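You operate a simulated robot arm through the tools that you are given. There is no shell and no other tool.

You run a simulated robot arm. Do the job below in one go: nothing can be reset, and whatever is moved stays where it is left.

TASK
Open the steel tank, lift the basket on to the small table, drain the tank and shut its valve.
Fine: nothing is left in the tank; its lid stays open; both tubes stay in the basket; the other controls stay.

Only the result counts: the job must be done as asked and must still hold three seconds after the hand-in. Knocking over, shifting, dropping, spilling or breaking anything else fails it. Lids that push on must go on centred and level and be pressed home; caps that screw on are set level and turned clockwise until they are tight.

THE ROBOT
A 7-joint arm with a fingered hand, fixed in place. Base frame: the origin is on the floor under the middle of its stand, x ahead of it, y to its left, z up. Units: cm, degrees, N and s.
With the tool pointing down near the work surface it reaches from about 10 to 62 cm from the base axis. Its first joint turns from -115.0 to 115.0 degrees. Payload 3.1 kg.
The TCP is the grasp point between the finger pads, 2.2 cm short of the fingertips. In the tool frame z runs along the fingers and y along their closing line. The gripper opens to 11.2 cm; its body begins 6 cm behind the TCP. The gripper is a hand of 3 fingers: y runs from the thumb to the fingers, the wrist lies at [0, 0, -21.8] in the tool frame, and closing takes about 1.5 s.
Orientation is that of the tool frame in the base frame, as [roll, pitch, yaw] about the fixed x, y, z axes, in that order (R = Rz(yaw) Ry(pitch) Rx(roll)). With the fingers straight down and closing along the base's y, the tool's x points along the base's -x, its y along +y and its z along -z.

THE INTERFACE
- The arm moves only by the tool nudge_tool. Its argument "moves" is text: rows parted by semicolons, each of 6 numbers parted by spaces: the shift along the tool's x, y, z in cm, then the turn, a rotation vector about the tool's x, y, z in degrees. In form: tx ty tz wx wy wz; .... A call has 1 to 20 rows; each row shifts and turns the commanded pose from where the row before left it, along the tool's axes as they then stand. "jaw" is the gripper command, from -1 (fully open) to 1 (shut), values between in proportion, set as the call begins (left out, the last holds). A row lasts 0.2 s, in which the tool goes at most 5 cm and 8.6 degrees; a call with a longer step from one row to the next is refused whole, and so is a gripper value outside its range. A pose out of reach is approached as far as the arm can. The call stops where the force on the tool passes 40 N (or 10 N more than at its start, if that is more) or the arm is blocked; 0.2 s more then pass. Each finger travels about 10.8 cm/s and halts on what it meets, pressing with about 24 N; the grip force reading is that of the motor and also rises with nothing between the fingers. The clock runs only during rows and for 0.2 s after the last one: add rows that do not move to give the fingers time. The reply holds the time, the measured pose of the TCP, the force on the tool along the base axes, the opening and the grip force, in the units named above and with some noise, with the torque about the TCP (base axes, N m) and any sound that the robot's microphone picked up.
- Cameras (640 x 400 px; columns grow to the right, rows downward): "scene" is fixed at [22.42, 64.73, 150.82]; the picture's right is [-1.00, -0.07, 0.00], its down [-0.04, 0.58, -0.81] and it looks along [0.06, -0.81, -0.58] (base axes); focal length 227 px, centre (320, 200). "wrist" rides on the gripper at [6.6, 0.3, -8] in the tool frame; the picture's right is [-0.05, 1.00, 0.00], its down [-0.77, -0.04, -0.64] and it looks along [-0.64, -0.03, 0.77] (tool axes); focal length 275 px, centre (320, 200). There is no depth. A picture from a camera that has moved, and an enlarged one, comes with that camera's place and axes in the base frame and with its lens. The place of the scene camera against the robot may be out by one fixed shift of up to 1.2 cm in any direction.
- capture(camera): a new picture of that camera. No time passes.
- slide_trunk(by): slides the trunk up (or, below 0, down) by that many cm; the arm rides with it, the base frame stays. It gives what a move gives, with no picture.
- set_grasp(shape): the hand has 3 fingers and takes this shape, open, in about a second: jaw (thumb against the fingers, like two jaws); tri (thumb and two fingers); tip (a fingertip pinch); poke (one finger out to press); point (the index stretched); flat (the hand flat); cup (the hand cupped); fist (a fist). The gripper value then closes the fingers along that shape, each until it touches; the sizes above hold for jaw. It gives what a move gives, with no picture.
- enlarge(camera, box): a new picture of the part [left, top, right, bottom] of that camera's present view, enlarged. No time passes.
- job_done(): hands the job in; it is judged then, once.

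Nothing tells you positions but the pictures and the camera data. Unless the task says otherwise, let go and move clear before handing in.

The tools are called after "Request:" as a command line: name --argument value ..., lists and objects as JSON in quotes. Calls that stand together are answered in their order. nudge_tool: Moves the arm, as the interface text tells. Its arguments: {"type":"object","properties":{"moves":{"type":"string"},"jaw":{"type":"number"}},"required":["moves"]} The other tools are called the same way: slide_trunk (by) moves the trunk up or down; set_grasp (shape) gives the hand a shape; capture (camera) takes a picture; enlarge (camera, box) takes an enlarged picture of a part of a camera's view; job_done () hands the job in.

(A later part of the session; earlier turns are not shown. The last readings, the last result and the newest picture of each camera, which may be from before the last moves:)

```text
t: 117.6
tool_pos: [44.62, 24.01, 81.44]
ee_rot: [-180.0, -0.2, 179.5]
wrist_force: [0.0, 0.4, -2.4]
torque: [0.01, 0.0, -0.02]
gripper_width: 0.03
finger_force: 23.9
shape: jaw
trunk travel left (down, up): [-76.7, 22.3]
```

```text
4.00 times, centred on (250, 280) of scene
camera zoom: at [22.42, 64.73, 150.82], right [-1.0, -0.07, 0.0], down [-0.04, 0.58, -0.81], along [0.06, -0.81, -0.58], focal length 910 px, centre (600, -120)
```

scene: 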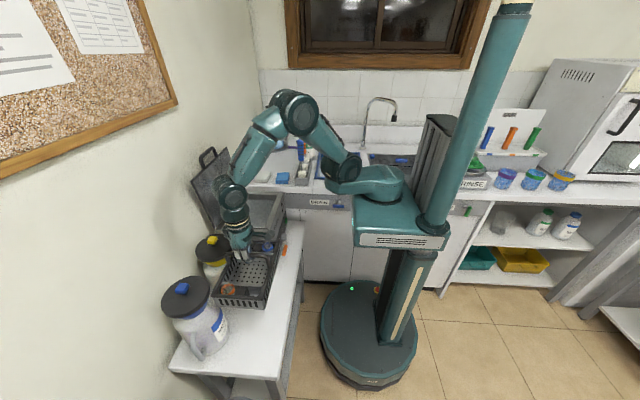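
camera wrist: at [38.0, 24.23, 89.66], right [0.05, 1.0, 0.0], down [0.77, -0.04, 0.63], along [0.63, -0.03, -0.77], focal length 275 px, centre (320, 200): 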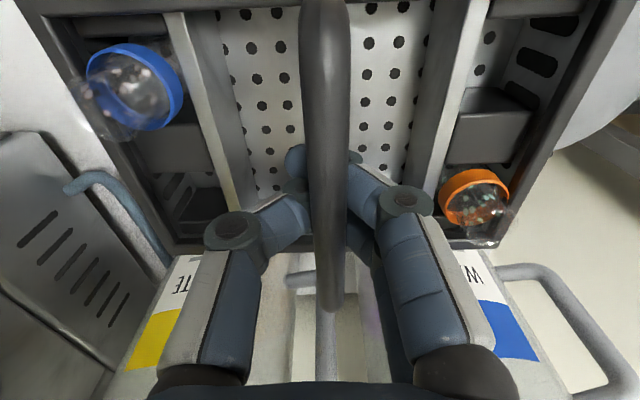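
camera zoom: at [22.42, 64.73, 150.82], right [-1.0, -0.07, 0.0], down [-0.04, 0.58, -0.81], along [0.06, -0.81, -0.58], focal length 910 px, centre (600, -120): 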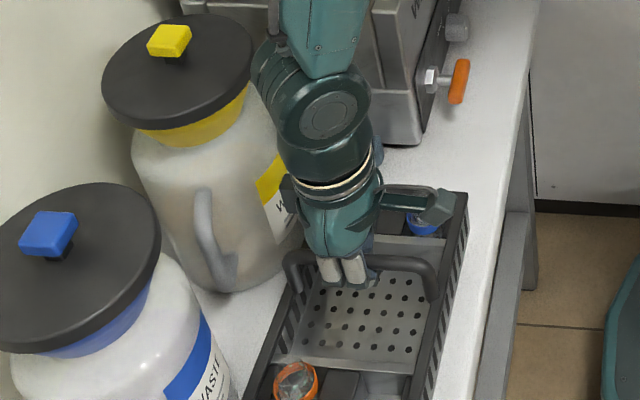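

Request:
nudge_tool --moves "0 0 0.4 0 0 0;0 0 0.4 0 0 0;0 0 0.4 0 0 0;0 0 0.4 0 0 0;0 0 0.4 0 0 0;0 0 0 0 0 0"

Request:
capture --camera "wrist"

Request:
enlarge --camera "scene" --box '[200, 230, 300, 330]'

```text
t: 119.0
tool_pos: [44.68, 23.95, 79.41]
ee_rot: [179.9, -0.1, 179.7]
wrist_force: [0.5, 0.9, -2.9]
torque: [-0.01, 0.01, 0.03]
gripper_width: 0.0
finger_force: 24.3
shape: jaw
trunk travel left (down, up): [-76.7, 22.3]
```

```text
taken
camera wrist: at [37.96, 24.26, 87.65], right [0.05, 1.0, 0.0], down [0.77, -0.04, 0.63], along [0.63, -0.03, -0.77], focal length 275 px, centre (320, 200)
```

wrist: 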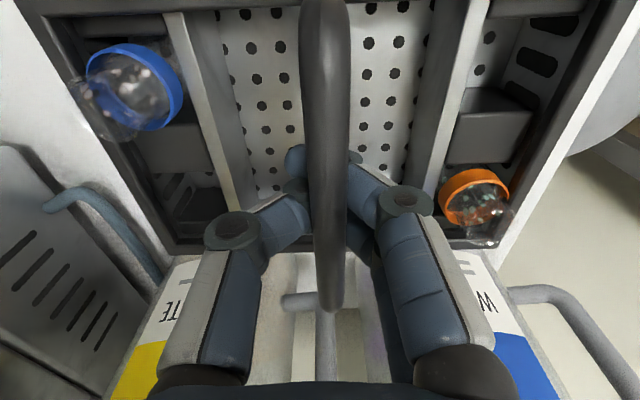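

```text
4.00 times, centred on (250, 280) of scene
camera zoom: at [22.42, 64.73, 150.82], right [-1.0, -0.07, 0.0], down [-0.04, 0.58, -0.81], along [0.06, -0.81, -0.58], focal length 910 px, centre (600, -120)
```

zoom: 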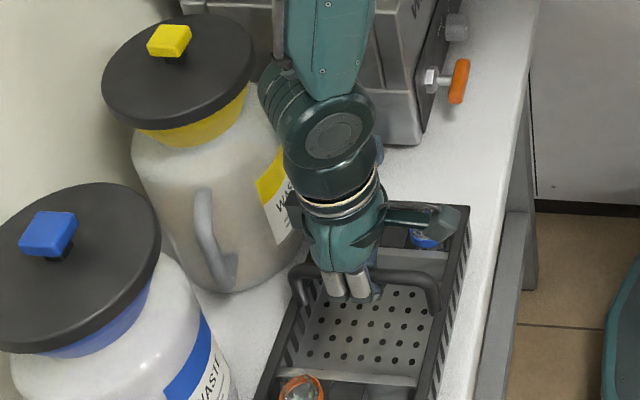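

Request:
nudge_tool --moves "0 0 0.4 0 0 0;0 0 0.4 0 0 0;0 0 0.4 0 0 0;0 0 0.4 0 0 0;0 0 0 0 0 0"

Request:
capture --camera "wrist"

Request:
enlarge --camera "scene" --box '[200, 260, 300, 360]'

```text
t: 120.2
tool_pos: [44.64, 24.0, 78.0]
ee_rot: [179.9, -0.1, 179.6]
wrist_force: [0.8, 0.3, -1.2]
torque: [0.05, 0.02, -0.01]
gripper_width: 0.0
finger_force: 24.4
shape: jaw
trunk travel left (down, up): [-76.7, 22.3]
```

```text
taken
camera wrist: at [38.0, 24.26, 86.11], right [0.05, 1.0, 0.0], down [0.77, -0.04, 0.63], along [0.63, -0.03, -0.77], focal length 275 px, centre (320, 200)
```

wrist: 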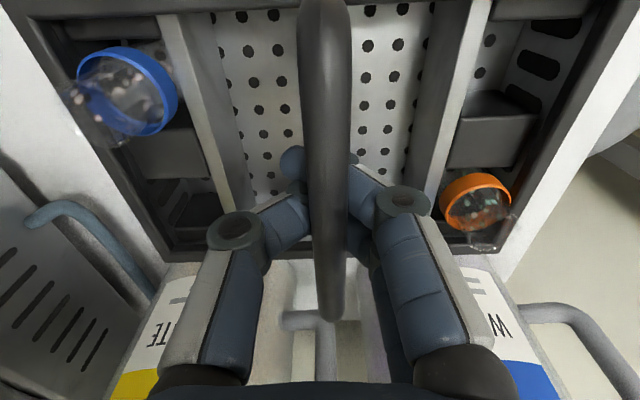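

```text
4.00 times, centred on (250, 310) of scene
camera zoom: at [22.42, 64.73, 150.82], right [-1.0, -0.07, 0.0], down [-0.04, 0.58, -0.81], along [0.06, -0.81, -0.58], focal length 910 px, centre (600, -240)
```

zoom: 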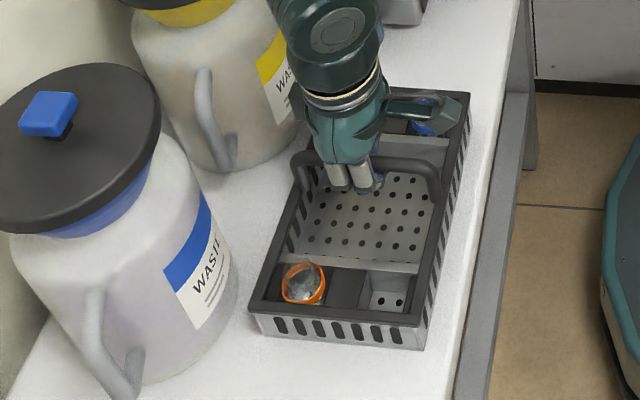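

The weight is coming off, so the basket is touching the table. I'll lower slightly more until it sits flat.

Request:
nudge_tool --moves "0 0 0.3 0 0 0;0 0 0.3 0 0 0;0 0 0.3 0 0 0;0 0 0 0 0 0"

Request:
capture --camera "wrist"

Request:
enlarge --camera "scene" --box '[200, 260, 300, 360]'

```text
t: 121.2
tool_pos: [44.62, 23.94, 77.08]
ee_rot: [179.9, -0.1, 179.6]
wrist_force: [1.3, 0.0, 0.6]
torque: [-0.01, -0.03, -0.05]
gripper_width: 0.01
finger_force: 24.2
shape: jaw
trunk travel left (down, up): [-76.7, 22.3]
```

```text
taken
camera wrist: at [38.01, 24.24, 85.25], right [0.05, 1.0, 0.0], down [0.77, -0.04, 0.63], along [0.63, -0.03, -0.77], focal length 275 px, centre (320, 200)
```

wrist: 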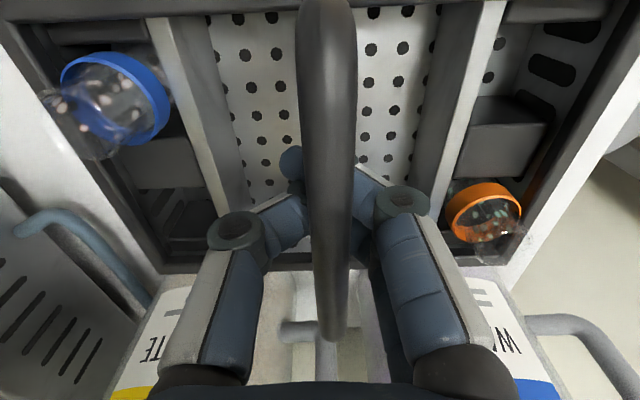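

```text
4.00 times, centred on (250, 310) of scene
camera zoom: at [22.42, 64.73, 150.82], right [-1.0, -0.07, 0.0], down [-0.04, 0.58, -0.81], along [0.06, -0.81, -0.58], focal length 910 px, centre (600, -240)
```

zoom: 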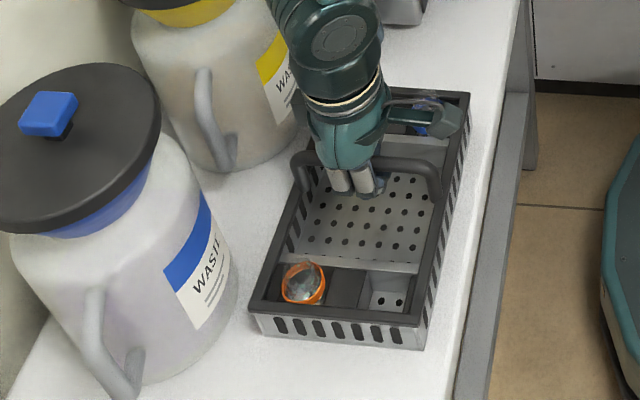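

The basket stands flat on the table. I'll open the hand and rise straight up.

Request:
nudge_tool --moves "0 0 0 0 0 0;0 0 0 0 0 0;0 0 0 0 0 0;0 0 0 0 0 0;0 0 0 0 0 0" --jaw 0

Request:
capture --camera "wrist"

```text
t: 122.4
tool_pos: [44.62, 23.95, 77.09]
ee_rot: [180.0, -0.1, 179.6]
wrist_force: [-1.0, 0.3, -0.7]
torque: [0.0, 0.02, 0.0]
gripper_width: 5.58
finger_force: 0.1
shape: jaw
trunk travel left (down, up): [-76.7, 22.3]
```

```text
taken
camera wrist: at [38.01, 24.23, 85.25], right [0.05, 1.0, 0.0], down [0.77, -0.04, 0.63], along [0.63, -0.03, -0.77], focal length 275 px, centre (320, 200)
```

wrist: 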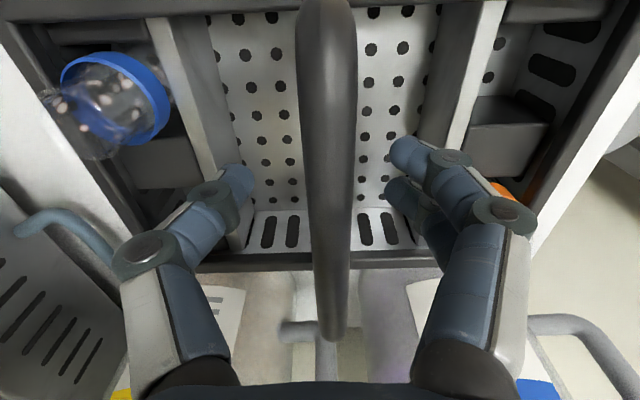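

Request:
nudge_tool --moves "0 0 -0.7 0 0 0;0 0 -0.8 0 0 0;0 0 -1 0 0 0;0 0 -1 0 0 0;0 0 -1.5 0 0 0;0 0 -2 0 0 0;0 0 -3 0 0 0;0 0 -3 0 0 0;0 0 -3 0 0 0;0 0 -3 0 0 0;0 0 -3 0 0 0"

Request:
capture --camera "wrist"

Request:
enlarge --camera "scene" --box '[160, 190, 330, 380]'

```text
t: 124.8
tool_pos: [44.75, 23.83, 99.31]
ee_rot: [179.9, -0.1, 179.6]
wrist_force: [0.1, 1.2, -1.4]
torque: [-0.03, 0.02, -0.01]
gripper_width: 5.57
finger_force: 0.0
shape: jaw
trunk travel left (down, up): [-76.7, 22.3]
```

```text
taken
camera wrist: at [38.09, 24.12, 107.41], right [0.05, 1.0, 0.0], down [0.77, -0.04, 0.63], along [0.63, -0.03, -0.77], focal length 275 px, centre (320, 200)
```

wrist: 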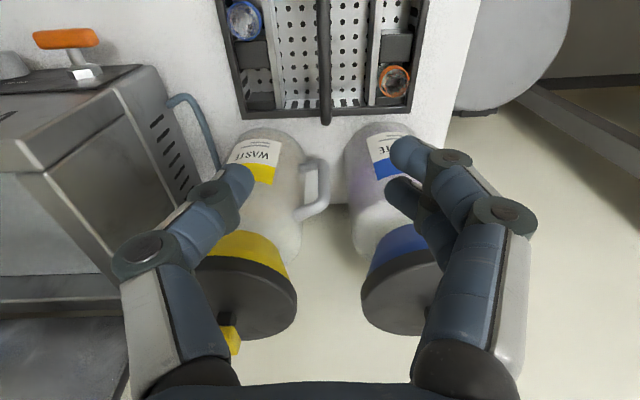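

```text
2.11 times, centred on (245, 285) of scene
camera zoom: at [22.42, 64.73, 150.82], right [-1.0, -0.07, 0.0], down [-0.04, 0.58, -0.81], along [0.06, -0.81, -0.58], focal length 479 px, centre (478, 21)
```

zoom: 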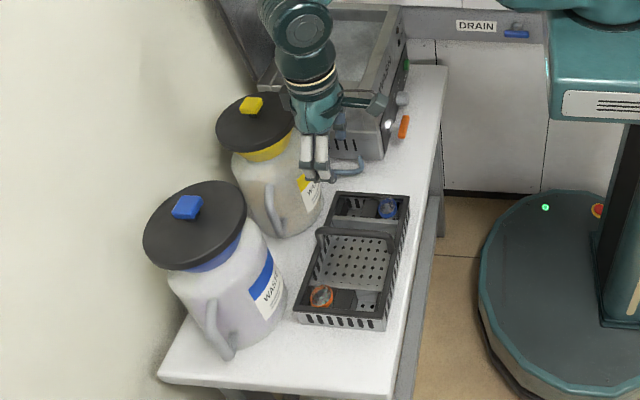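

The basket is on the table with both tubes in it. Next is the valve, so I'll move in front of the panel for a close view of it, closing the hand on the way.

Request:
nudge_tool --moves "1.64 -3.43 0 0 0 0;1.64 -3.43 0 0 0 0;1.64 -3.43 0 0 0 0;1.64 -3.43 0 0 0 0;1.64 -3.43 0 0 0 0;1.64 -3.43 0 0 0 0;1.64 -3.43 0 0 0 0;0 0 2.5 0 0 0;0 0 2.5 0 0 0" --jaw 1

Request:
capture --camera "wrist"

Request:
enlarge --camera "wrist" --box '[240, 60, 440, 190]'

Request:
enlarge --camera "scene" --box '[250, 210, 320, 280]'

```text
t: 126.8
tool_pos: [33.0, -0.18, 94.03]
ee_rot: [179.9, -0.1, 179.7]
wrist_force: [0.1, -0.4, 0.7]
torque: [-0.01, 0.01, -0.02]
gripper_width: 0.01
finger_force: 23.5
shape: jaw
trunk travel left (down, up): [-76.7, 22.3]
```

```text
taken
camera wrist: at [26.3, 0.2, 102.18], right [0.05, 1.0, 0.0], down [0.77, -0.04, 0.63], along [0.63, -0.03, -0.77], focal length 275 px, centre (320, 200)
```

wrist: 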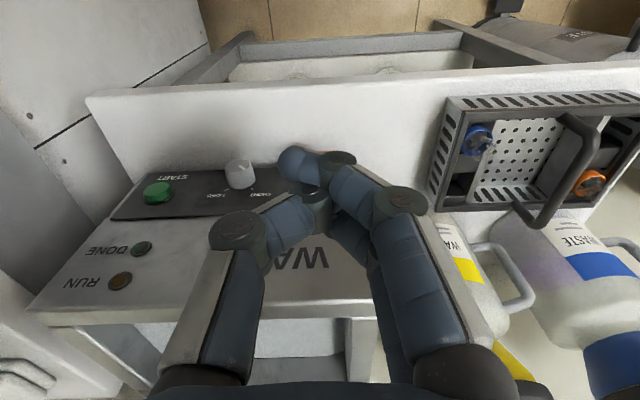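

```text
3.08 times, centred on (340, 125) of wrist
camera zoom: at [26.3, 0.2, 102.18], right [0.05, 1.0, 0.0], down [0.77, -0.04, 0.63], along [0.63, -0.03, -0.77], focal length 847 px, centre (258, 431)
```

zoom: 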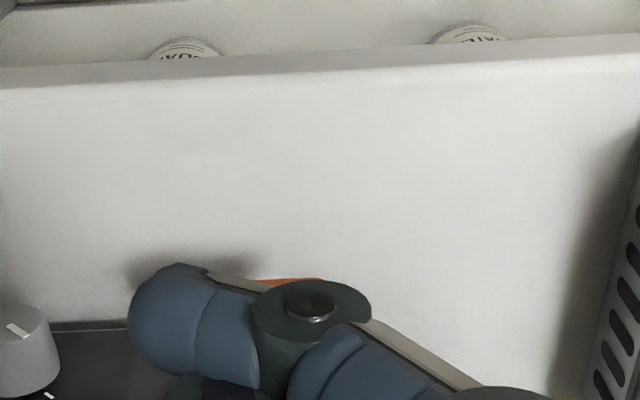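

```text
5.71 times, centred on (285, 245) of scene
camera zoom: at [22.42, 64.73, 150.82], right [-1.0, -0.07, 0.0], down [-0.04, 0.58, -0.81], along [0.06, -0.81, -0.58], focal length 1300 px, centre (520, -57)
```

zoom: 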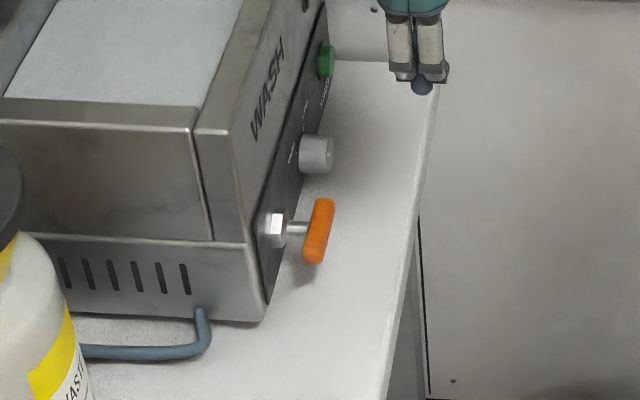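

I'll try the "poke" shape for pushing the valve's T-bar and see where the finger ends up.

Request:
set_grasp --shape "poke"

Request:
capture --camera "wrist"

Request:
enlarge --camera "scene" --box '[260, 150, 350, 250]'

```text
t: 127.7
tool_pos: [32.96, -0.01, 93.95]
ee_rot: [179.9, -0.1, 179.7]
wrist_force: [0.3, -0.7, -0.3]
torque: [-0.01, -0.02, 0.01]
gripper_width: 0.0
finger_force: 0.1
shape: poke
trunk travel left (down, up): [-76.7, 22.3]
```

```text
taken
camera wrist: at [26.29, 0.23, 102.23], right [0.05, 1.0, 0.0], down [0.77, -0.04, 0.63], along [0.63, -0.03, -0.77], focal length 275 px, centre (320, 200)
```

wrist: 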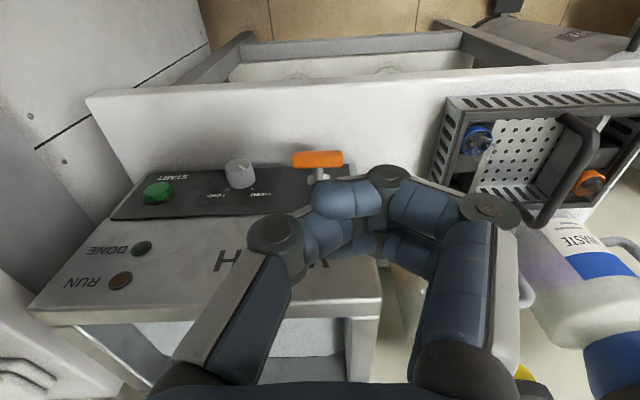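

```text
4.00 times, centred on (305, 200) of scene
camera zoom: at [22.42, 64.73, 150.82], right [-1.0, -0.07, 0.0], down [-0.04, 0.58, -0.81], along [0.06, -0.81, -0.58], focal length 910 px, centre (380, 200)
```

zoom: 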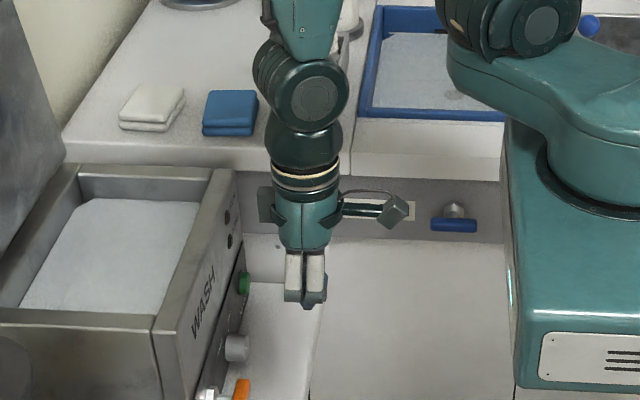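

Request:
set_grasp --shape "point"

Request:
capture --camera "wrist"

Request:
enlarge --camera "scene" --box '[260, 150, 350, 250]'

```text
t: 128.6
tool_pos: [32.93, -0.06, 94.02]
ee_rot: [179.9, -0.2, 179.7]
wrist_force: [-0.1, -0.1, 0.2]
torque: [0.01, 0.01, 0.01]
gripper_width: 0.02
finger_force: 0.0
shape: point
trunk travel left (down, up): [-76.7, 22.3]
```

```text
taken
camera wrist: at [26.28, 0.23, 102.23], right [0.05, 1.0, 0.0], down [0.77, -0.04, 0.63], along [0.63, -0.03, -0.77], focal length 275 px, centre (320, 200)
```

wrist: 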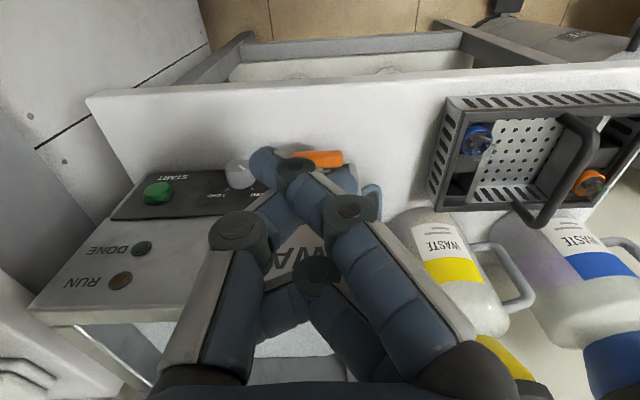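

```text
4.00 times, centred on (305, 200) of scene
camera zoom: at [22.42, 64.73, 150.82], right [-1.0, -0.07, 0.0], down [-0.04, 0.58, -0.81], along [0.06, -0.81, -0.58], focal length 910 px, centre (380, 200)
```

zoom: 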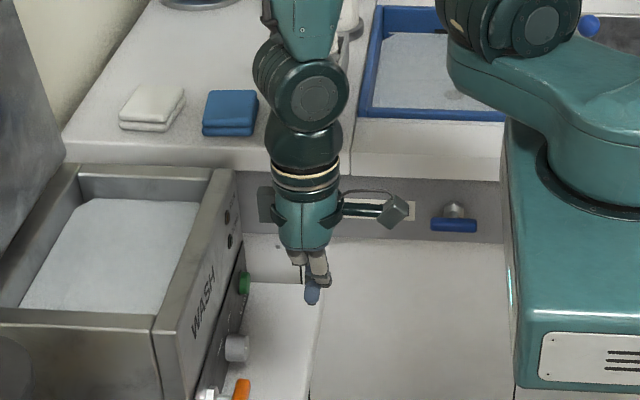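

Request:
nudge_tool --moves "0 0 0 0 0 0;0 0 0 0 0 0;0 0 0 0 0 0;0 0 0 0 0 0;0 0 0 0 0 0" --jaw -1

Request:
capture --camera "wrist"

Request:
set_grasp --shape "poke"

Request:
capture --camera "wrist"

```text
t: 129.8
tool_pos: [33.03, -0.11, 94.1]
ee_rot: [179.9, -0.1, 179.6]
wrist_force: [0.4, 0.2, 0.0]
torque: [0.04, 0.0, 0.03]
gripper_width: 0.01
finger_force: 0.1
shape: point
trunk travel left (down, up): [-76.7, 22.3]
```

```text
taken
camera wrist: at [26.28, 0.23, 102.21], right [0.05, 1.0, 0.0], down [0.77, -0.04, 0.63], along [0.63, -0.03, -0.77], focal length 275 px, centre (320, 200)
```

wrist: 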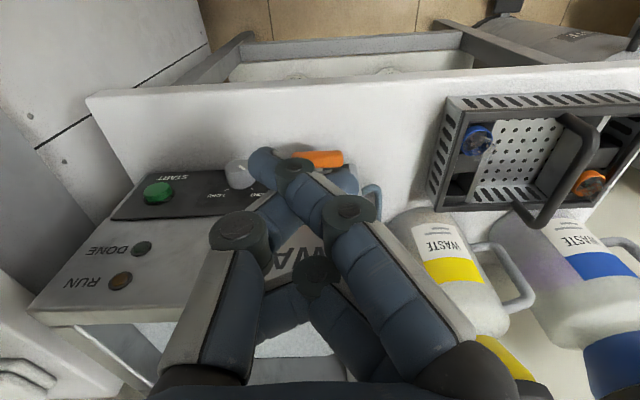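

```text
t: 130.7
tool_pos: [32.97, 0.02, 94.05]
ee_rot: [179.9, -0.3, 179.6]
wrist_force: [-0.7, 0.3, -0.2]
torque: [0.0, 0.0, 0.02]
gripper_width: 0.01
finger_force: 0.0
shape: poke
trunk travel left (down, up): [-76.7, 22.3]
```

```text
taken
camera wrist: at [26.28, 0.23, 102.21], right [0.05, 1.0, 0.0], down [0.77, -0.04, 0.63], along [0.63, -0.03, -0.77], focal length 275 px, centre (320, 200)
```

wrist: 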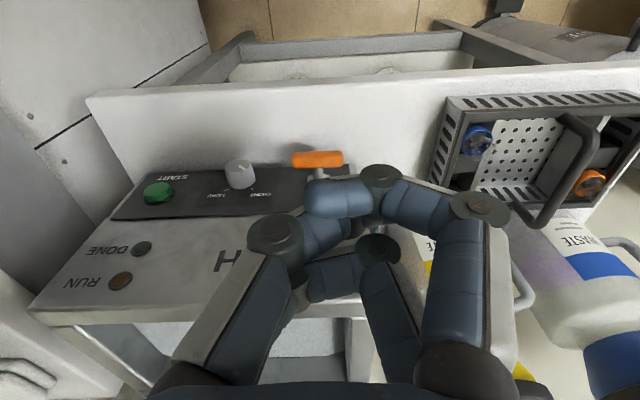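

Neither special shape is better than the closed jaw, whose blunt tip I know well. I'll go back to the jaw, close it, and lower the trunk for a better working height at the valve.

Request:
set_grasp --shape "jaw"

Request:
nudge_tool --moves "0 0 0 0 0 0;0 0 0 0 0 0;0 0 0 0 0 0;0 0 0 0 0 0;0 0 0 0 0 0;0 0 0 0 0 0;0 0 0 0 0 0" --jaw 1

Request:
slide_trunk --by -8

Request:
nudge_tool --moves "0 1.5 0 0 -7.5 0;0 1.5 0 0 -7.5 0;0 1.5 0 0 0 0;0 1.5 0 0 0 0;0 1.5 0 0 0 0;0 1.5 0 0 0 0;0 1.5 0 0 0 0"

Request:
capture --camera "wrist"

Request:
enlarge --camera "scene" --box '[230, 160, 340, 290]'

```text
t: 131.6
tool_pos: [32.97, -0.1, 94.07]
ee_rot: [179.9, -0.1, 179.7]
wrist_force: [0.6, 0.3, -0.1]
torque: [0.03, -0.01, 0.01]
gripper_width: 11.21
finger_force: 0.1
shape: jaw
trunk travel left (down, up): [-76.7, 22.3]
```

```text
t: 133.2
tool_pos: [32.87, -0.06, 94.04]
ee_rot: [179.9, -0.2, 179.7]
wrist_force: [-0.2, -0.9, 0.7]
torque: [-0.03, 0.0, 0.03]
gripper_width: 0.0
finger_force: 24.5
shape: jaw
trunk travel left (down, up): [-76.7, 22.3]
```

```text
t: 134.4
tool_pos: [32.89, -0.02, 86.02]
ee_rot: [179.9, -0.1, 179.7]
wrist_force: [0.2, -0.8, -1.2]
torque: [-0.01, 0.02, 0.0]
gripper_width: 0.0
finger_force: 23.7
shape: jaw
trunk travel left (down, up): [-68.7, 30.3]
```

```text
t: 136.0
tool_pos: [33.03, 9.71, 86.02]
ee_rot: [-179.8, 11.5, 179.5]
wrist_force: [-0.8, 0.4, 0.0]
torque: [0.02, 0.0, -0.01]
gripper_width: 0.03
finger_force: 23.7
shape: jaw
out of reach, approached as far as the arm can: row 1
trunk travel left (down, up): [-68.7, 30.3]
```

```text
taken
camera wrist: at [24.86, 9.96, 92.64], right [0.05, 1.0, 0.01], down [0.63, -0.04, 0.78], along [0.78, -0.04, -0.63], focal length 275 px, centre (320, 200)
```

wrist: 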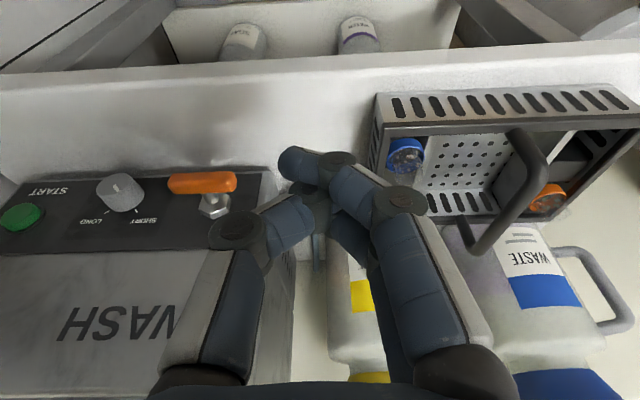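

```text
3.08 times, centred on (285, 225) of scene
camera zoom: at [22.42, 64.73, 150.82], right [-1.0, -0.07, 0.0], down [-0.04, 0.58, -0.81], along [0.06, -0.81, -0.58], focal length 700 px, centre (428, 123)
```

zoom: 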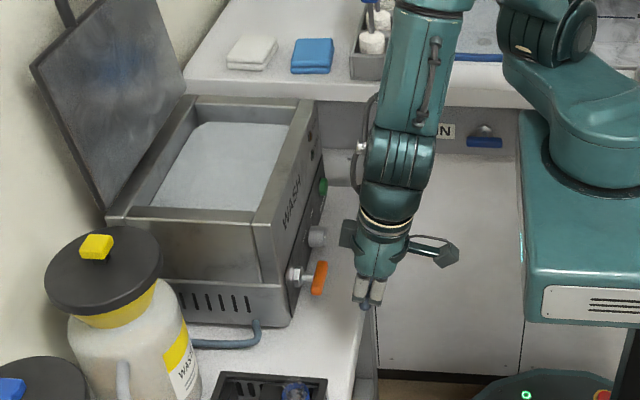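

Request:
enlarge --camera "wrist" --box '[130, 140, 290, 240]'

Request:
enlarge --camera "wrist" --box '[340, 40, 640, 260]'

```text
4.00 times, centred on (210, 190) of wrist
camera zoom: at [24.86, 9.96, 92.64], right [0.05, 1.0, 0.01], down [0.63, -0.04, 0.78], along [0.78, -0.04, -0.63], focal length 1101 px, centre (760, 240)
```

zoom: 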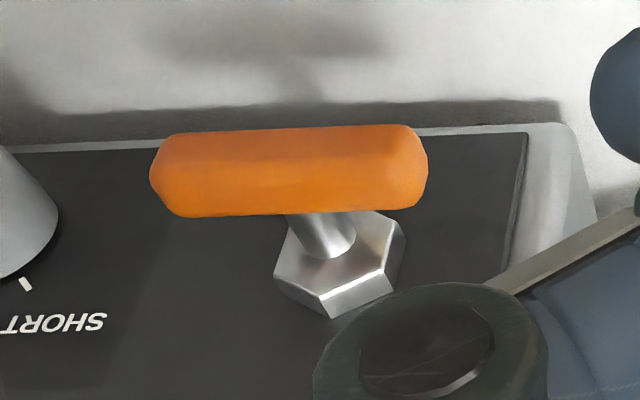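

```text
1.82 times, centred on (490, 150) of wrist
camera zoom: at [24.86, 9.96, 92.64], right [0.05, 1.0, 0.01], down [0.63, -0.04, 0.78], along [0.78, -0.04, -0.63], focal length 500 px, centre (11, 291)
```

zoom: 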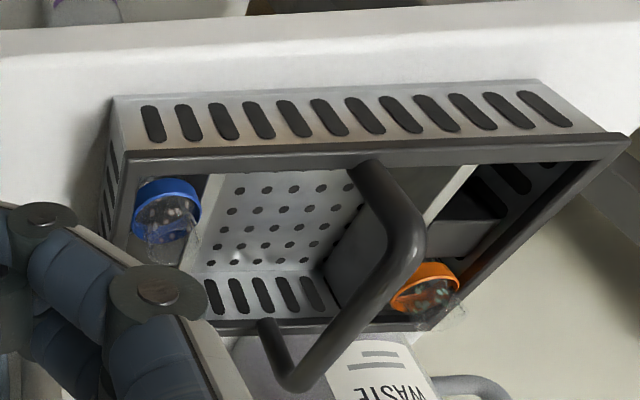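

The valve's T-bar is centred at (41.5, -0.8, 76.8), 5.8 cm long and horizontal. I'll first try pressing its +y end down from above. Moving over it now.

Request:
nudge_tool --moves "-1.83 -1.78 1.39 0 0 0;-1.83 -1.78 1.39 0 0 0;-1.83 -1.78 1.39 0 0 0;-1.83 -1.78 1.39 0 0 0"

Request:
capture --camera "wrist"

Request:
enlarge --camera "scene" --box '[240, 190, 320, 290]'

```text
t: 137.0
tool_pos: [41.38, 2.36, 82.17]
ee_rot: [-179.8, 11.4, 179.7]
wrist_force: [-0.2, 0.6, -0.7]
torque: [0.02, 0.01, 0.01]
gripper_width: 0.0
finger_force: 24.0
shape: jaw
trunk travel left (down, up): [-68.7, 30.3]
```

```text
taken
camera wrist: at [33.21, 2.63, 88.74], right [0.05, 1.0, 0.01], down [0.63, -0.04, 0.78], along [0.78, -0.04, -0.63], focal length 275 px, centre (320, 200)
```

wrist: 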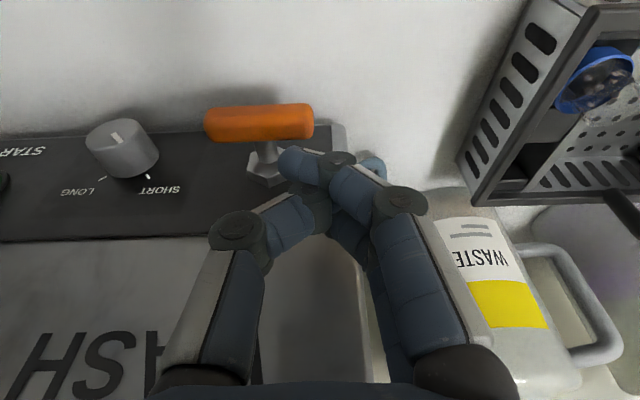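

```text
4.00 times, centred on (280, 240) of scene
camera zoom: at [22.42, 64.73, 150.82], right [-1.0, -0.07, 0.0], down [-0.04, 0.58, -0.81], along [0.06, -0.81, -0.58], focal length 910 px, centre (480, 40)
```

zoom: 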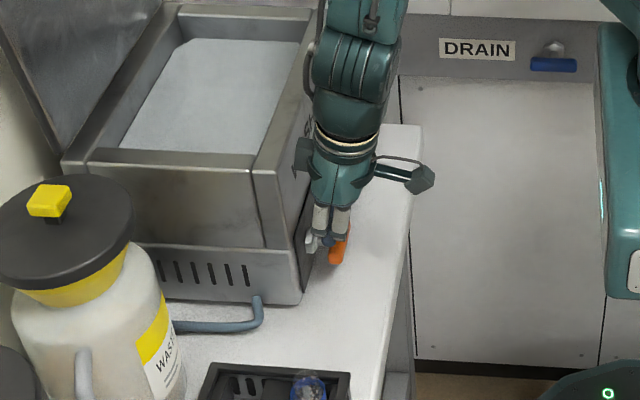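

Request:
nudge_tool --moves "0.2 0 0.98 0 0 0;0.2 0 0.98 0 0 0;0.1 0 0.5 0 0 0;0.1 0 0.4 0 0 0;0.08 0 0.4 0 0 0;0.08 0 0.4 0 0 0;0.08 0 0.4 0 0 0"

Request:
capture --camera "wrist"

```text
t: 138.6
tool_pos: [41.26, 2.47, 77.71]
ee_rot: [-179.9, 11.4, 179.7]
wrist_force: [-0.8, -0.1, 1.5]
torque: [-0.03, 0.01, 0.01]
gripper_width: 0.0
finger_force: 23.4
shape: jaw
trunk travel left (down, up): [-68.7, 30.3]
```

```text
taken
camera wrist: at [33.12, 2.7, 84.47], right [0.05, 1.0, 0.01], down [0.63, -0.04, 0.78], along [0.78, -0.04, -0.63], focal length 275 px, centre (320, 200)
```

wrist: 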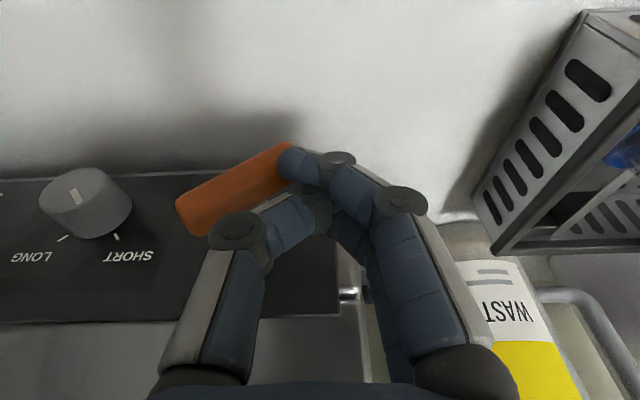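

The handle turns this way with little force. I'll continue pressing down and slightly inward.

Request:
nudge_tool --moves "0.08 -0.1 0.4 0 0 0;0.08 -0.1 0.4 0 0 0;0.08 -0.15 0.4 0 0 0;0.08 -0.15 0.4 0 0 0;0.06 -0.15 0.3 0 0 0"

Request:
capture --camera "wrist"

Request:
enlarge --camera "scene" --box '[240, 190, 320, 290]'

```text
t: 139.8
tool_pos: [41.32, 2.31, 76.06]
ee_rot: [179.9, 11.9, 179.9]
wrist_force: [-0.7, 24.7, 27.2]
torque: [-0.92, 0.05, -0.06]
gripper_width: 0.0
finger_force: 24.0
shape: jaw
trunk travel left (down, up): [-68.7, 30.3]
```

```text
taken
camera wrist: at [33.04, 2.55, 82.75], right [0.05, 1.0, 0.01], down [0.62, -0.04, 0.78], along [0.78, -0.03, -0.62], focal length 275 px, centre (320, 200)
```

wrist: 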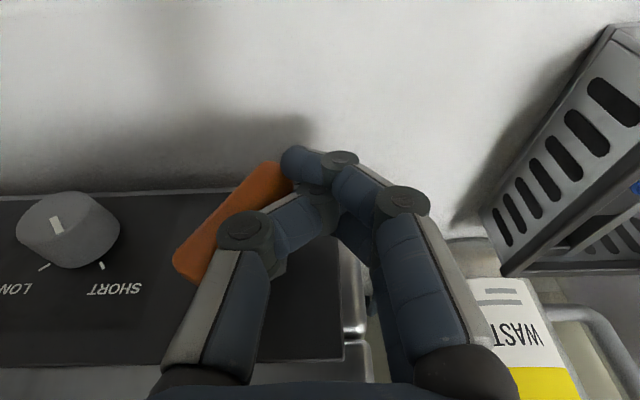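

```text
4.00 times, centred on (280, 240) of scene
camera zoom: at [22.42, 64.73, 150.82], right [-1.0, -0.07, 0.0], down [-0.04, 0.58, -0.81], along [0.06, -0.81, -0.58], focal length 910 px, centre (480, 40)
```

zoom: 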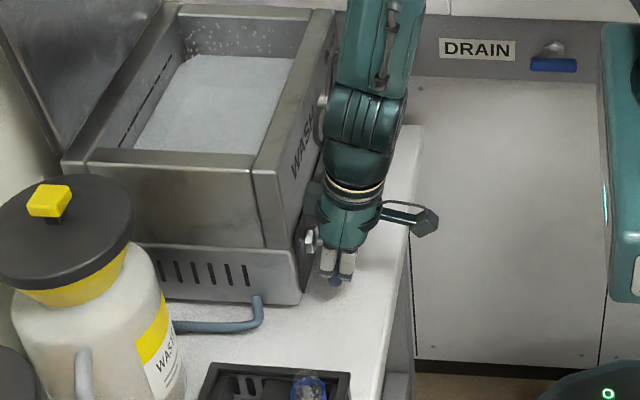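

Water is already draining: the level in the tank has dropped. I'll back the hand off a little and watch.

Request:
nudge_tool --moves "0 0.4 0 0 0 0;0 0.4 0 0 0 0;-0.2 0.4 -0.98 0 0 0;-0.2 0.4 -0.98 0 0 0;-0.4 0 -1.96 0 0 0;-0.4 0 -1.96 0 0 0"

Request:
capture --camera "wrist"

Request:
enlarge --camera "scene" --box '[220, 170, 320, 290]'

```text
t: 141.2
tool_pos: [41.28, 3.19, 81.93]
ee_rot: [-179.7, 11.4, 179.7]
wrist_force: [0.1, 0.2, -0.1]
torque: [-0.03, -0.01, -0.03]
gripper_width: 0.0
finger_force: 24.3
shape: jaw
trunk travel left (down, up): [-68.7, 30.3]
```

```text
taken
camera wrist: at [33.18, 3.59, 88.56], right [0.05, 1.0, 0.01], down [0.63, -0.04, 0.78], along [0.78, -0.04, -0.63], focal length 275 px, centre (320, 200)
```

wrist: 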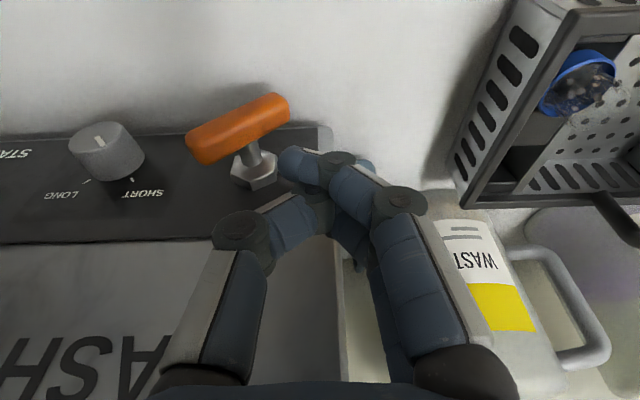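

```text
3.33 times, centred on (270, 230) of scene
camera zoom: at [22.42, 64.73, 150.82], right [-1.0, -0.07, 0.0], down [-0.04, 0.58, -0.81], along [0.06, -0.81, -0.58], focal length 758 px, centre (487, 100)
```

zoom: 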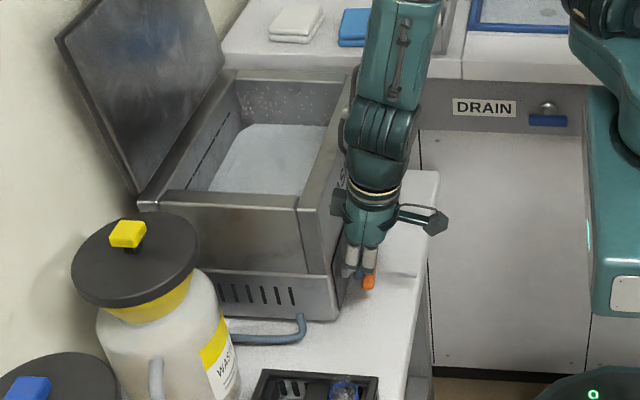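

Request:
nudge_tool --moves "0 0 0 0 0 0;0 0 0 0 0 0;0 0 0 0 0 0;0 0 0 0 0 0;0 0 0 0 0 0;0 0 0 0 0 0;0 0 0 0 0 0;0 0 0 0 0 0;0 0 0 0 0 0;0 0 0 0 0 0"

Request:
enlarge --camera "wrist" --box '[150, 60, 330, 200]'

Request:
enlarge --camera "scene" --box '[220, 170, 320, 290]'

```text
t: 143.4
tool_pos: [41.39, 3.3, 81.95]
ee_rot: [-179.9, 11.4, 179.7]
wrist_force: [-0.5, -0.1, -0.4]
torque: [0.02, -0.04, 0.0]
gripper_width: 0.0
finger_force: 23.8
shape: jaw
trunk travel left (down, up): [-68.7, 30.3]
```

```text
2.86 times, centred on (240, 130) of wrist
camera zoom: at [33.18, 3.58, 88.55], right [0.05, 1.0, 0.01], down [0.63, -0.04, 0.78], along [0.78, -0.04, -0.63], focal length 786 px, centre (549, 400)
```

zoom: 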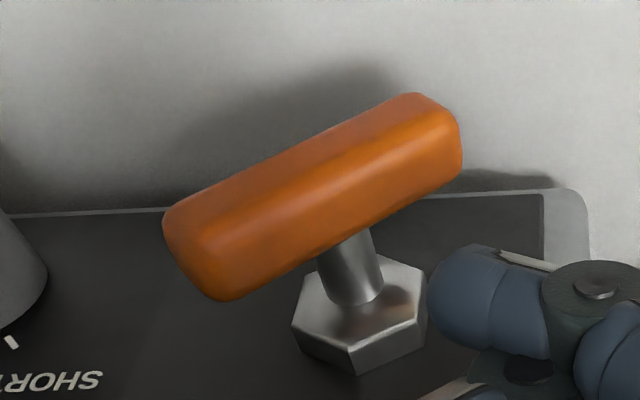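

```text
3.33 times, centred on (270, 230) of scene
camera zoom: at [22.42, 64.73, 150.82], right [-1.0, -0.07, 0.0], down [-0.04, 0.58, -0.81], along [0.06, -0.81, -0.58], focal length 758 px, centre (487, 100)
```

zoom: 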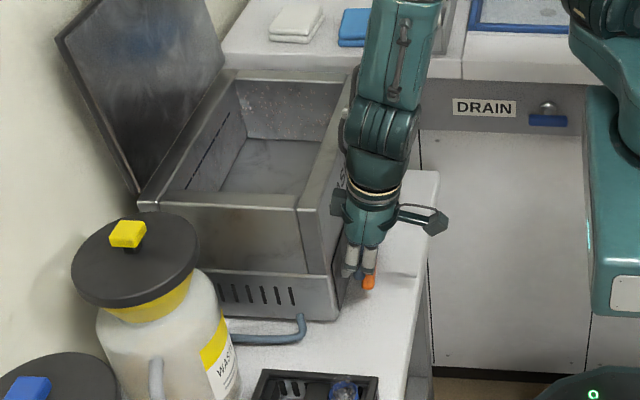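

The tank floor is already visible. I'll wait a few seconds more to let it empty fully and look closely.

Request:
nudge_tool --moves "0 0 0 0 0 0;0 0 0 0 0 0;0 0 0 0 0 0;0 0 0 0 0 0;0 0 0 0 0 0;0 0 0 0 0 0;0 0 0 0 0 0;0 0 0 0 0 0;0 0 0 0 0 0;0 0 0 0 0 0;0 0 0 0 0 0;0 0 0 0 0 0;0 0 0 0 0 0;0 0 0 0 0 0;0 0 0 0 0 0;0 0 0 0 0 0;0 0 0 0 0 0;0 0 0 0 0 0;0 0 0 0 0 0;0 0 0 0 0 0"

Request:
enlarge --camera "scene" --box '[240, 185, 300, 235]'

Request:
enlarge --camera "scene" --box '[150, 170, 330, 400]'

```text
t: 147.6
tool_pos: [41.33, 3.22, 81.88]
ee_rot: [180.0, 11.5, 179.7]
wrist_force: [0.5, -0.5, -1.0]
torque: [0.0, 0.0, 0.0]
gripper_width: 0.02
finger_force: 23.8
shape: jaw
trunk travel left (down, up): [-68.7, 30.3]
```

```text
8.00 times, centred on (270, 210) of scene
camera zoom: at [22.42, 64.73, 150.82], right [-1.0, -0.07, 0.0], down [-0.04, 0.58, -0.81], along [0.06, -0.81, -0.58], focal length 1819 px, centre (720, 120)
```

zoom: 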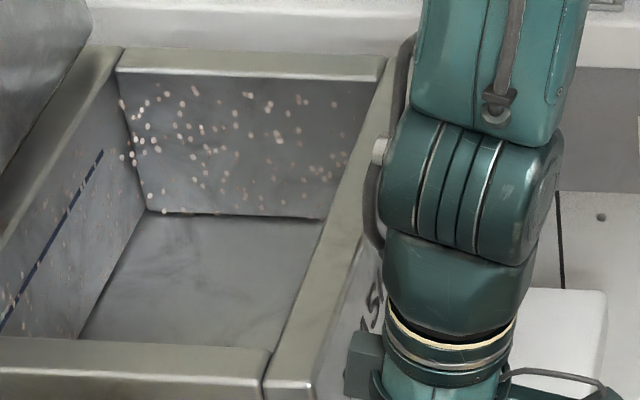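

```text
1.74 times, centred on (240, 285) of scene
camera zoom: at [22.42, 64.73, 150.82], right [-1.0, -0.07, 0.0], down [-0.04, 0.58, -0.81], along [0.06, -0.81, -0.58], focal length 396 px, centre (459, 52)
```

zoom: 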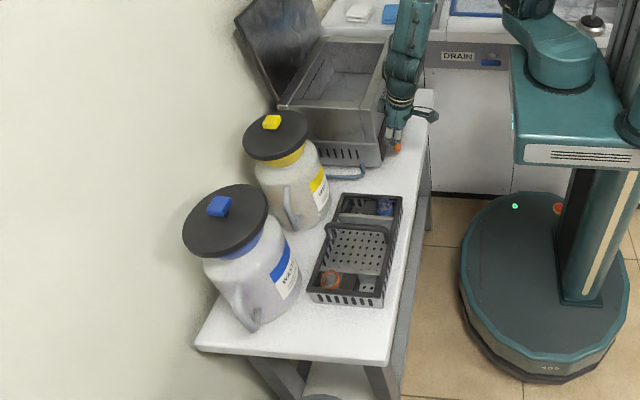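

The tank looks empty. With the valve still open, I'll look into it from above to be sure nothing is left.

Request:
nudge_tool --moves "-0.8 0 -3.92 0 0 0;-0.8 0 -3.92 0 0 0;-0.8 0 -3.92 0 0 0;-0.8 0 -3.92 0 0 0;-0.8 0 -3.92 0 0 0;-0.8 0 -3.92 0 5.7 0;-0.4 -1 -3.9 0 5.7 0;-0.5 -4 0 0 0 0;-0.5 -4 0 0 0 0;-0.5 -4 0 0 0 0"

Request:
capture --camera "wrist"

Request:
enlarge --camera "wrist" --box '[180, 0, 460, 190]'

```text
t: 149.8
tool_pos: [42.84, -10.16, 109.88]
ee_rot: [180.0, 0.1, 179.8]
wrist_force: [0.4, 0.5, 1.5]
torque: [-0.01, -0.02, 0.02]
gripper_width: 0.0
finger_force: 23.6
shape: jaw
trunk travel left (down, up): [-68.7, 30.3]
```

```text
taken
camera wrist: at [36.15, -9.82, 117.93], right [0.05, 1.0, 0.0], down [0.77, -0.04, 0.64], along [0.64, -0.03, -0.77], focal length 275 px, centre (320, 200)
```

wrist: 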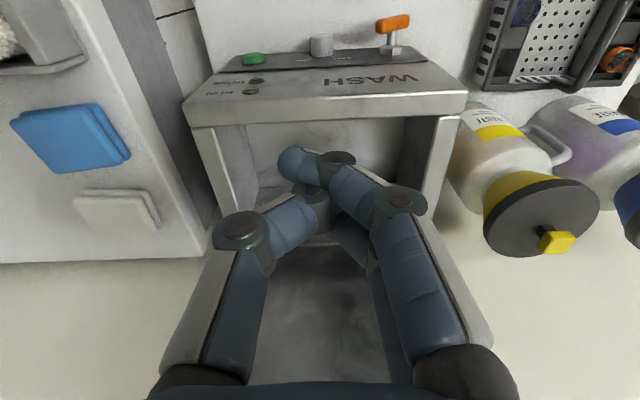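

```text
2.11 times, centred on (320, 95) of wrist
camera zoom: at [36.15, -9.82, 117.93], right [0.05, 1.0, 0.0], down [0.77, -0.04, 0.64], along [0.64, -0.03, -0.77], focal length 580 px, centre (320, 421)
```

zoom: 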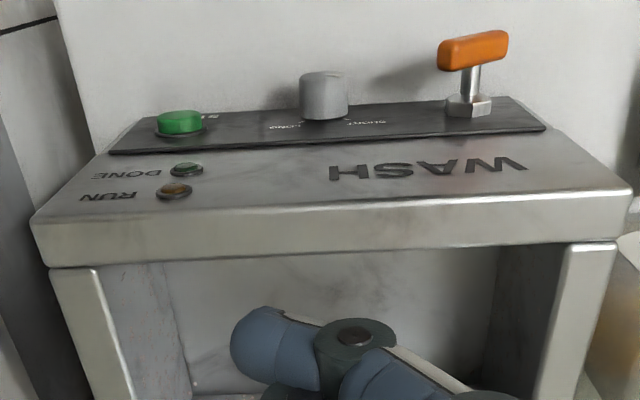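

Request:
nudge_tool --moves "-2 0 -1.5 0 0 0;-2 0 -1.5 0 0 0;-2 0 -1.5 0 0 0;0 0 0 0 0 0;0 0 0 0 0 0;0 0 0 0 0 0" --jaw -1

Request:
capture --camera "wrist"

Request:
enlarge --camera "wrist" --box '[200, 0, 440, 190]'

```text
t: 151.2
tool_pos: [48.7, -9.61, 114.24]
ee_rot: [-179.9, 0.1, 179.7]
wrist_force: [-0.3, 0.3, 0.5]
torque: [0.02, 0.0, -0.03]
gripper_width: 11.18
finger_force: 0.0
shape: jaw
trunk travel left (down, up): [-68.7, 30.3]
```

```text
taken
camera wrist: at [42.09, -9.45, 122.42], right [0.05, 1.0, 0.0], down [0.77, -0.04, 0.64], along [0.64, -0.03, -0.77], focal length 275 px, centre (320, 200)
```

wrist: 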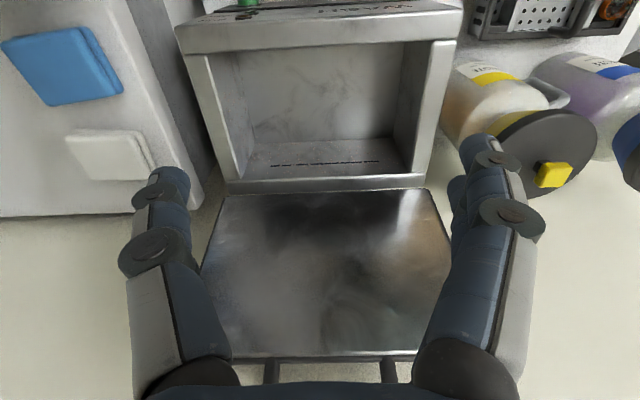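

```text
2.11 times, centred on (320, 95) of wrist
camera zoom: at [42.09, -9.45, 122.42], right [0.05, 1.0, 0.0], down [0.77, -0.04, 0.64], along [0.64, -0.03, -0.77], focal length 580 px, centre (320, 421)
```

zoom: 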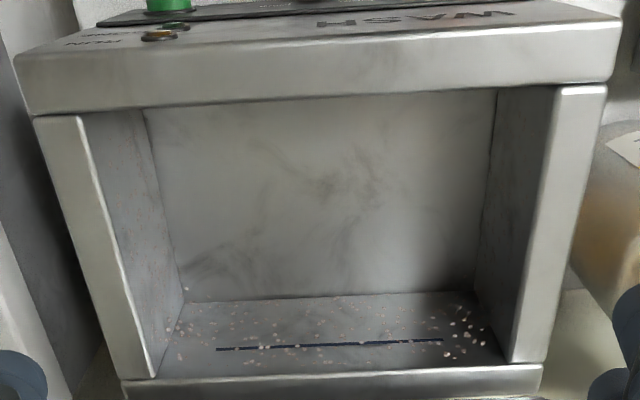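

The tank is empty, with a dry floor. Now I'll shut the valve: close the hand and press the raised -y end of the T-bar down until it is horizontal again.

Request:
nudge_tool --moves "1.85 1.5 3 0 0 0;1.85 1.5 3 0 0 0;1.85 1.5 3 0 0 0;1.85 1.5 3 0 0 0;0 0 0 0 -5.7 0;0 0 0 0 -5.7 0;0 0 0 0 0 0" --jaw 1

Request:
nudge_tool --moves "0.7 0 3.4 0 0 0;0.7 0 3.4 0 0 0;0.7 0 3.4 0 0 0;0.7 0 3.4 0 0 0"

Request:
capture --camera "wrist"

```text
t: 152.8
tool_pos: [41.38, -3.71, 102.29]
ee_rot: [-179.8, 11.5, 179.7]
wrist_force: [-0.6, 0.2, -0.5]
torque: [0.0, -0.01, -0.03]
gripper_width: 0.0
finger_force: 24.2
shape: jaw
trunk travel left (down, up): [-68.7, 30.3]
```

```text
t: 153.8
tool_pos: [41.14, -3.77, 88.21]
ee_rot: [-180.0, 11.4, 179.7]
wrist_force: [0.0, 0.2, 0.3]
torque: [0.01, -0.02, -0.01]
gripper_width: 0.0
finger_force: 24.3
shape: jaw
trunk travel left (down, up): [-68.7, 30.3]
```

```text
taken
camera wrist: at [33.05, -3.34, 95.02], right [0.05, 1.0, 0.01], down [0.63, -0.04, 0.78], along [0.78, -0.03, -0.63], focal length 275 px, centre (320, 200)
```

wrist: 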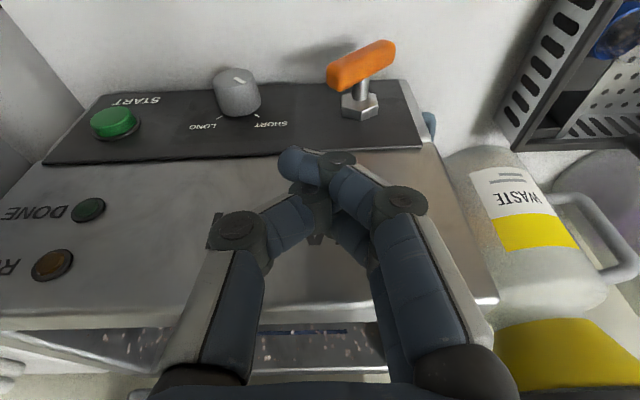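

Request:
nudge_tool --moves "0.5 0 2.45 0 0 0;0.5 0 2.45 0 0 0;0.3 0 1.5 0 0 0"

Request:
capture --camera "wrist"

```text
t: 154.6
tool_pos: [41.42, -3.58, 81.82]
ee_rot: [-179.9, 11.5, 179.8]
wrist_force: [-0.2, -0.8, -0.4]
torque: [0.0, 0.01, 0.01]
gripper_width: 0.0
finger_force: 24.1
shape: jaw
trunk travel left (down, up): [-68.7, 30.3]
```

```text
taken
camera wrist: at [33.19, -3.31, 88.47], right [0.05, 1.0, 0.01], down [0.63, -0.04, 0.78], along [0.78, -0.03, -0.63], focal length 275 px, centre (320, 200)
```

wrist: 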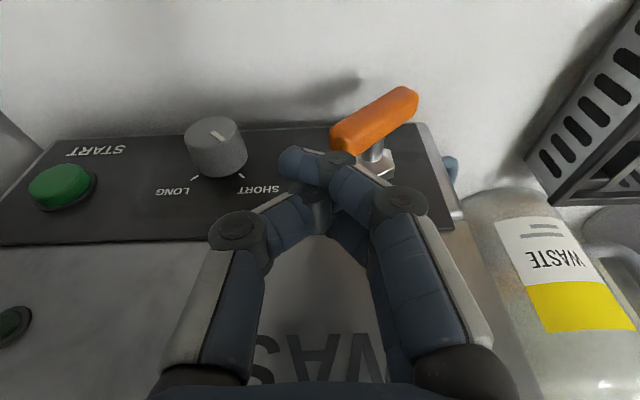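

Request:
nudge_tool --moves "0.08 0 0.4 0 0 0;0.08 0 0.4 0 0 0;0.08 0 0.4 0 0 0;0.08 0 0.4 0 0 0;0.06 0 0.3 0 0 0;0.06 0 0.3 0 0 0"

Request:
capture --camera "wrist"

Request:
enlarge --camera "wrist" --box '[250, 70, 450, 210]'

```text
t: 156.0
tool_pos: [41.35, -3.98, 79.76]
ee_rot: [-180.0, 11.4, 179.6]
wrist_force: [0.7, -16.8, 11.9]
torque: [-0.22, -0.04, -0.01]
gripper_width: 0.01
finger_force: 24.0
shape: jaw
trunk travel left (down, up): [-68.7, 30.3]
```

```text
taken
camera wrist: at [33.16, -3.67, 86.38], right [0.06, 1.0, 0.01], down [0.63, -0.04, 0.78], along [0.78, -0.04, -0.63], focal length 275 px, centre (320, 200)
```

wrist: 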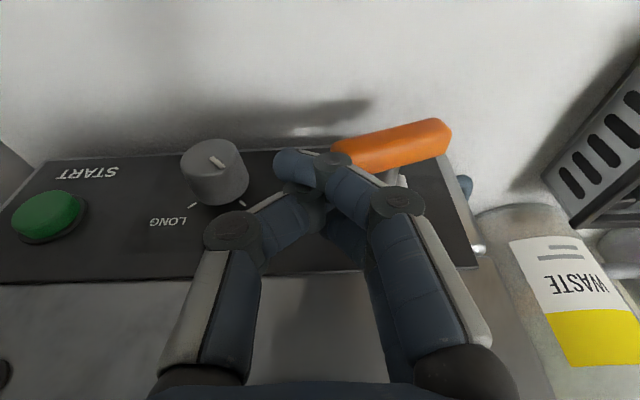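

```text
2.86 times, centred on (350, 140) of wrist
camera zoom: at [33.16, -3.67, 86.38], right [0.06, 1.0, 0.01], down [0.63, -0.04, 0.78], along [0.78, -0.04, -0.63], focal length 786 px, centre (234, 371)
```

zoom: 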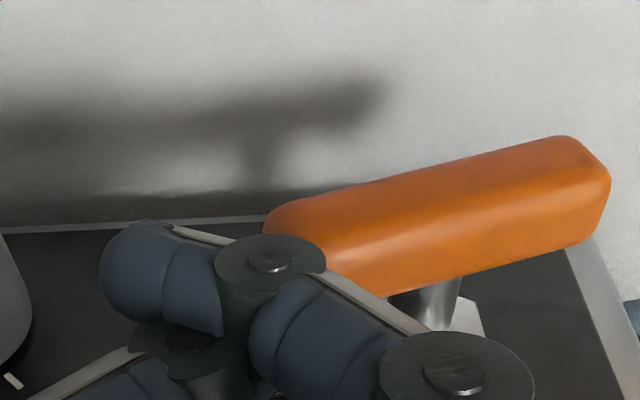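

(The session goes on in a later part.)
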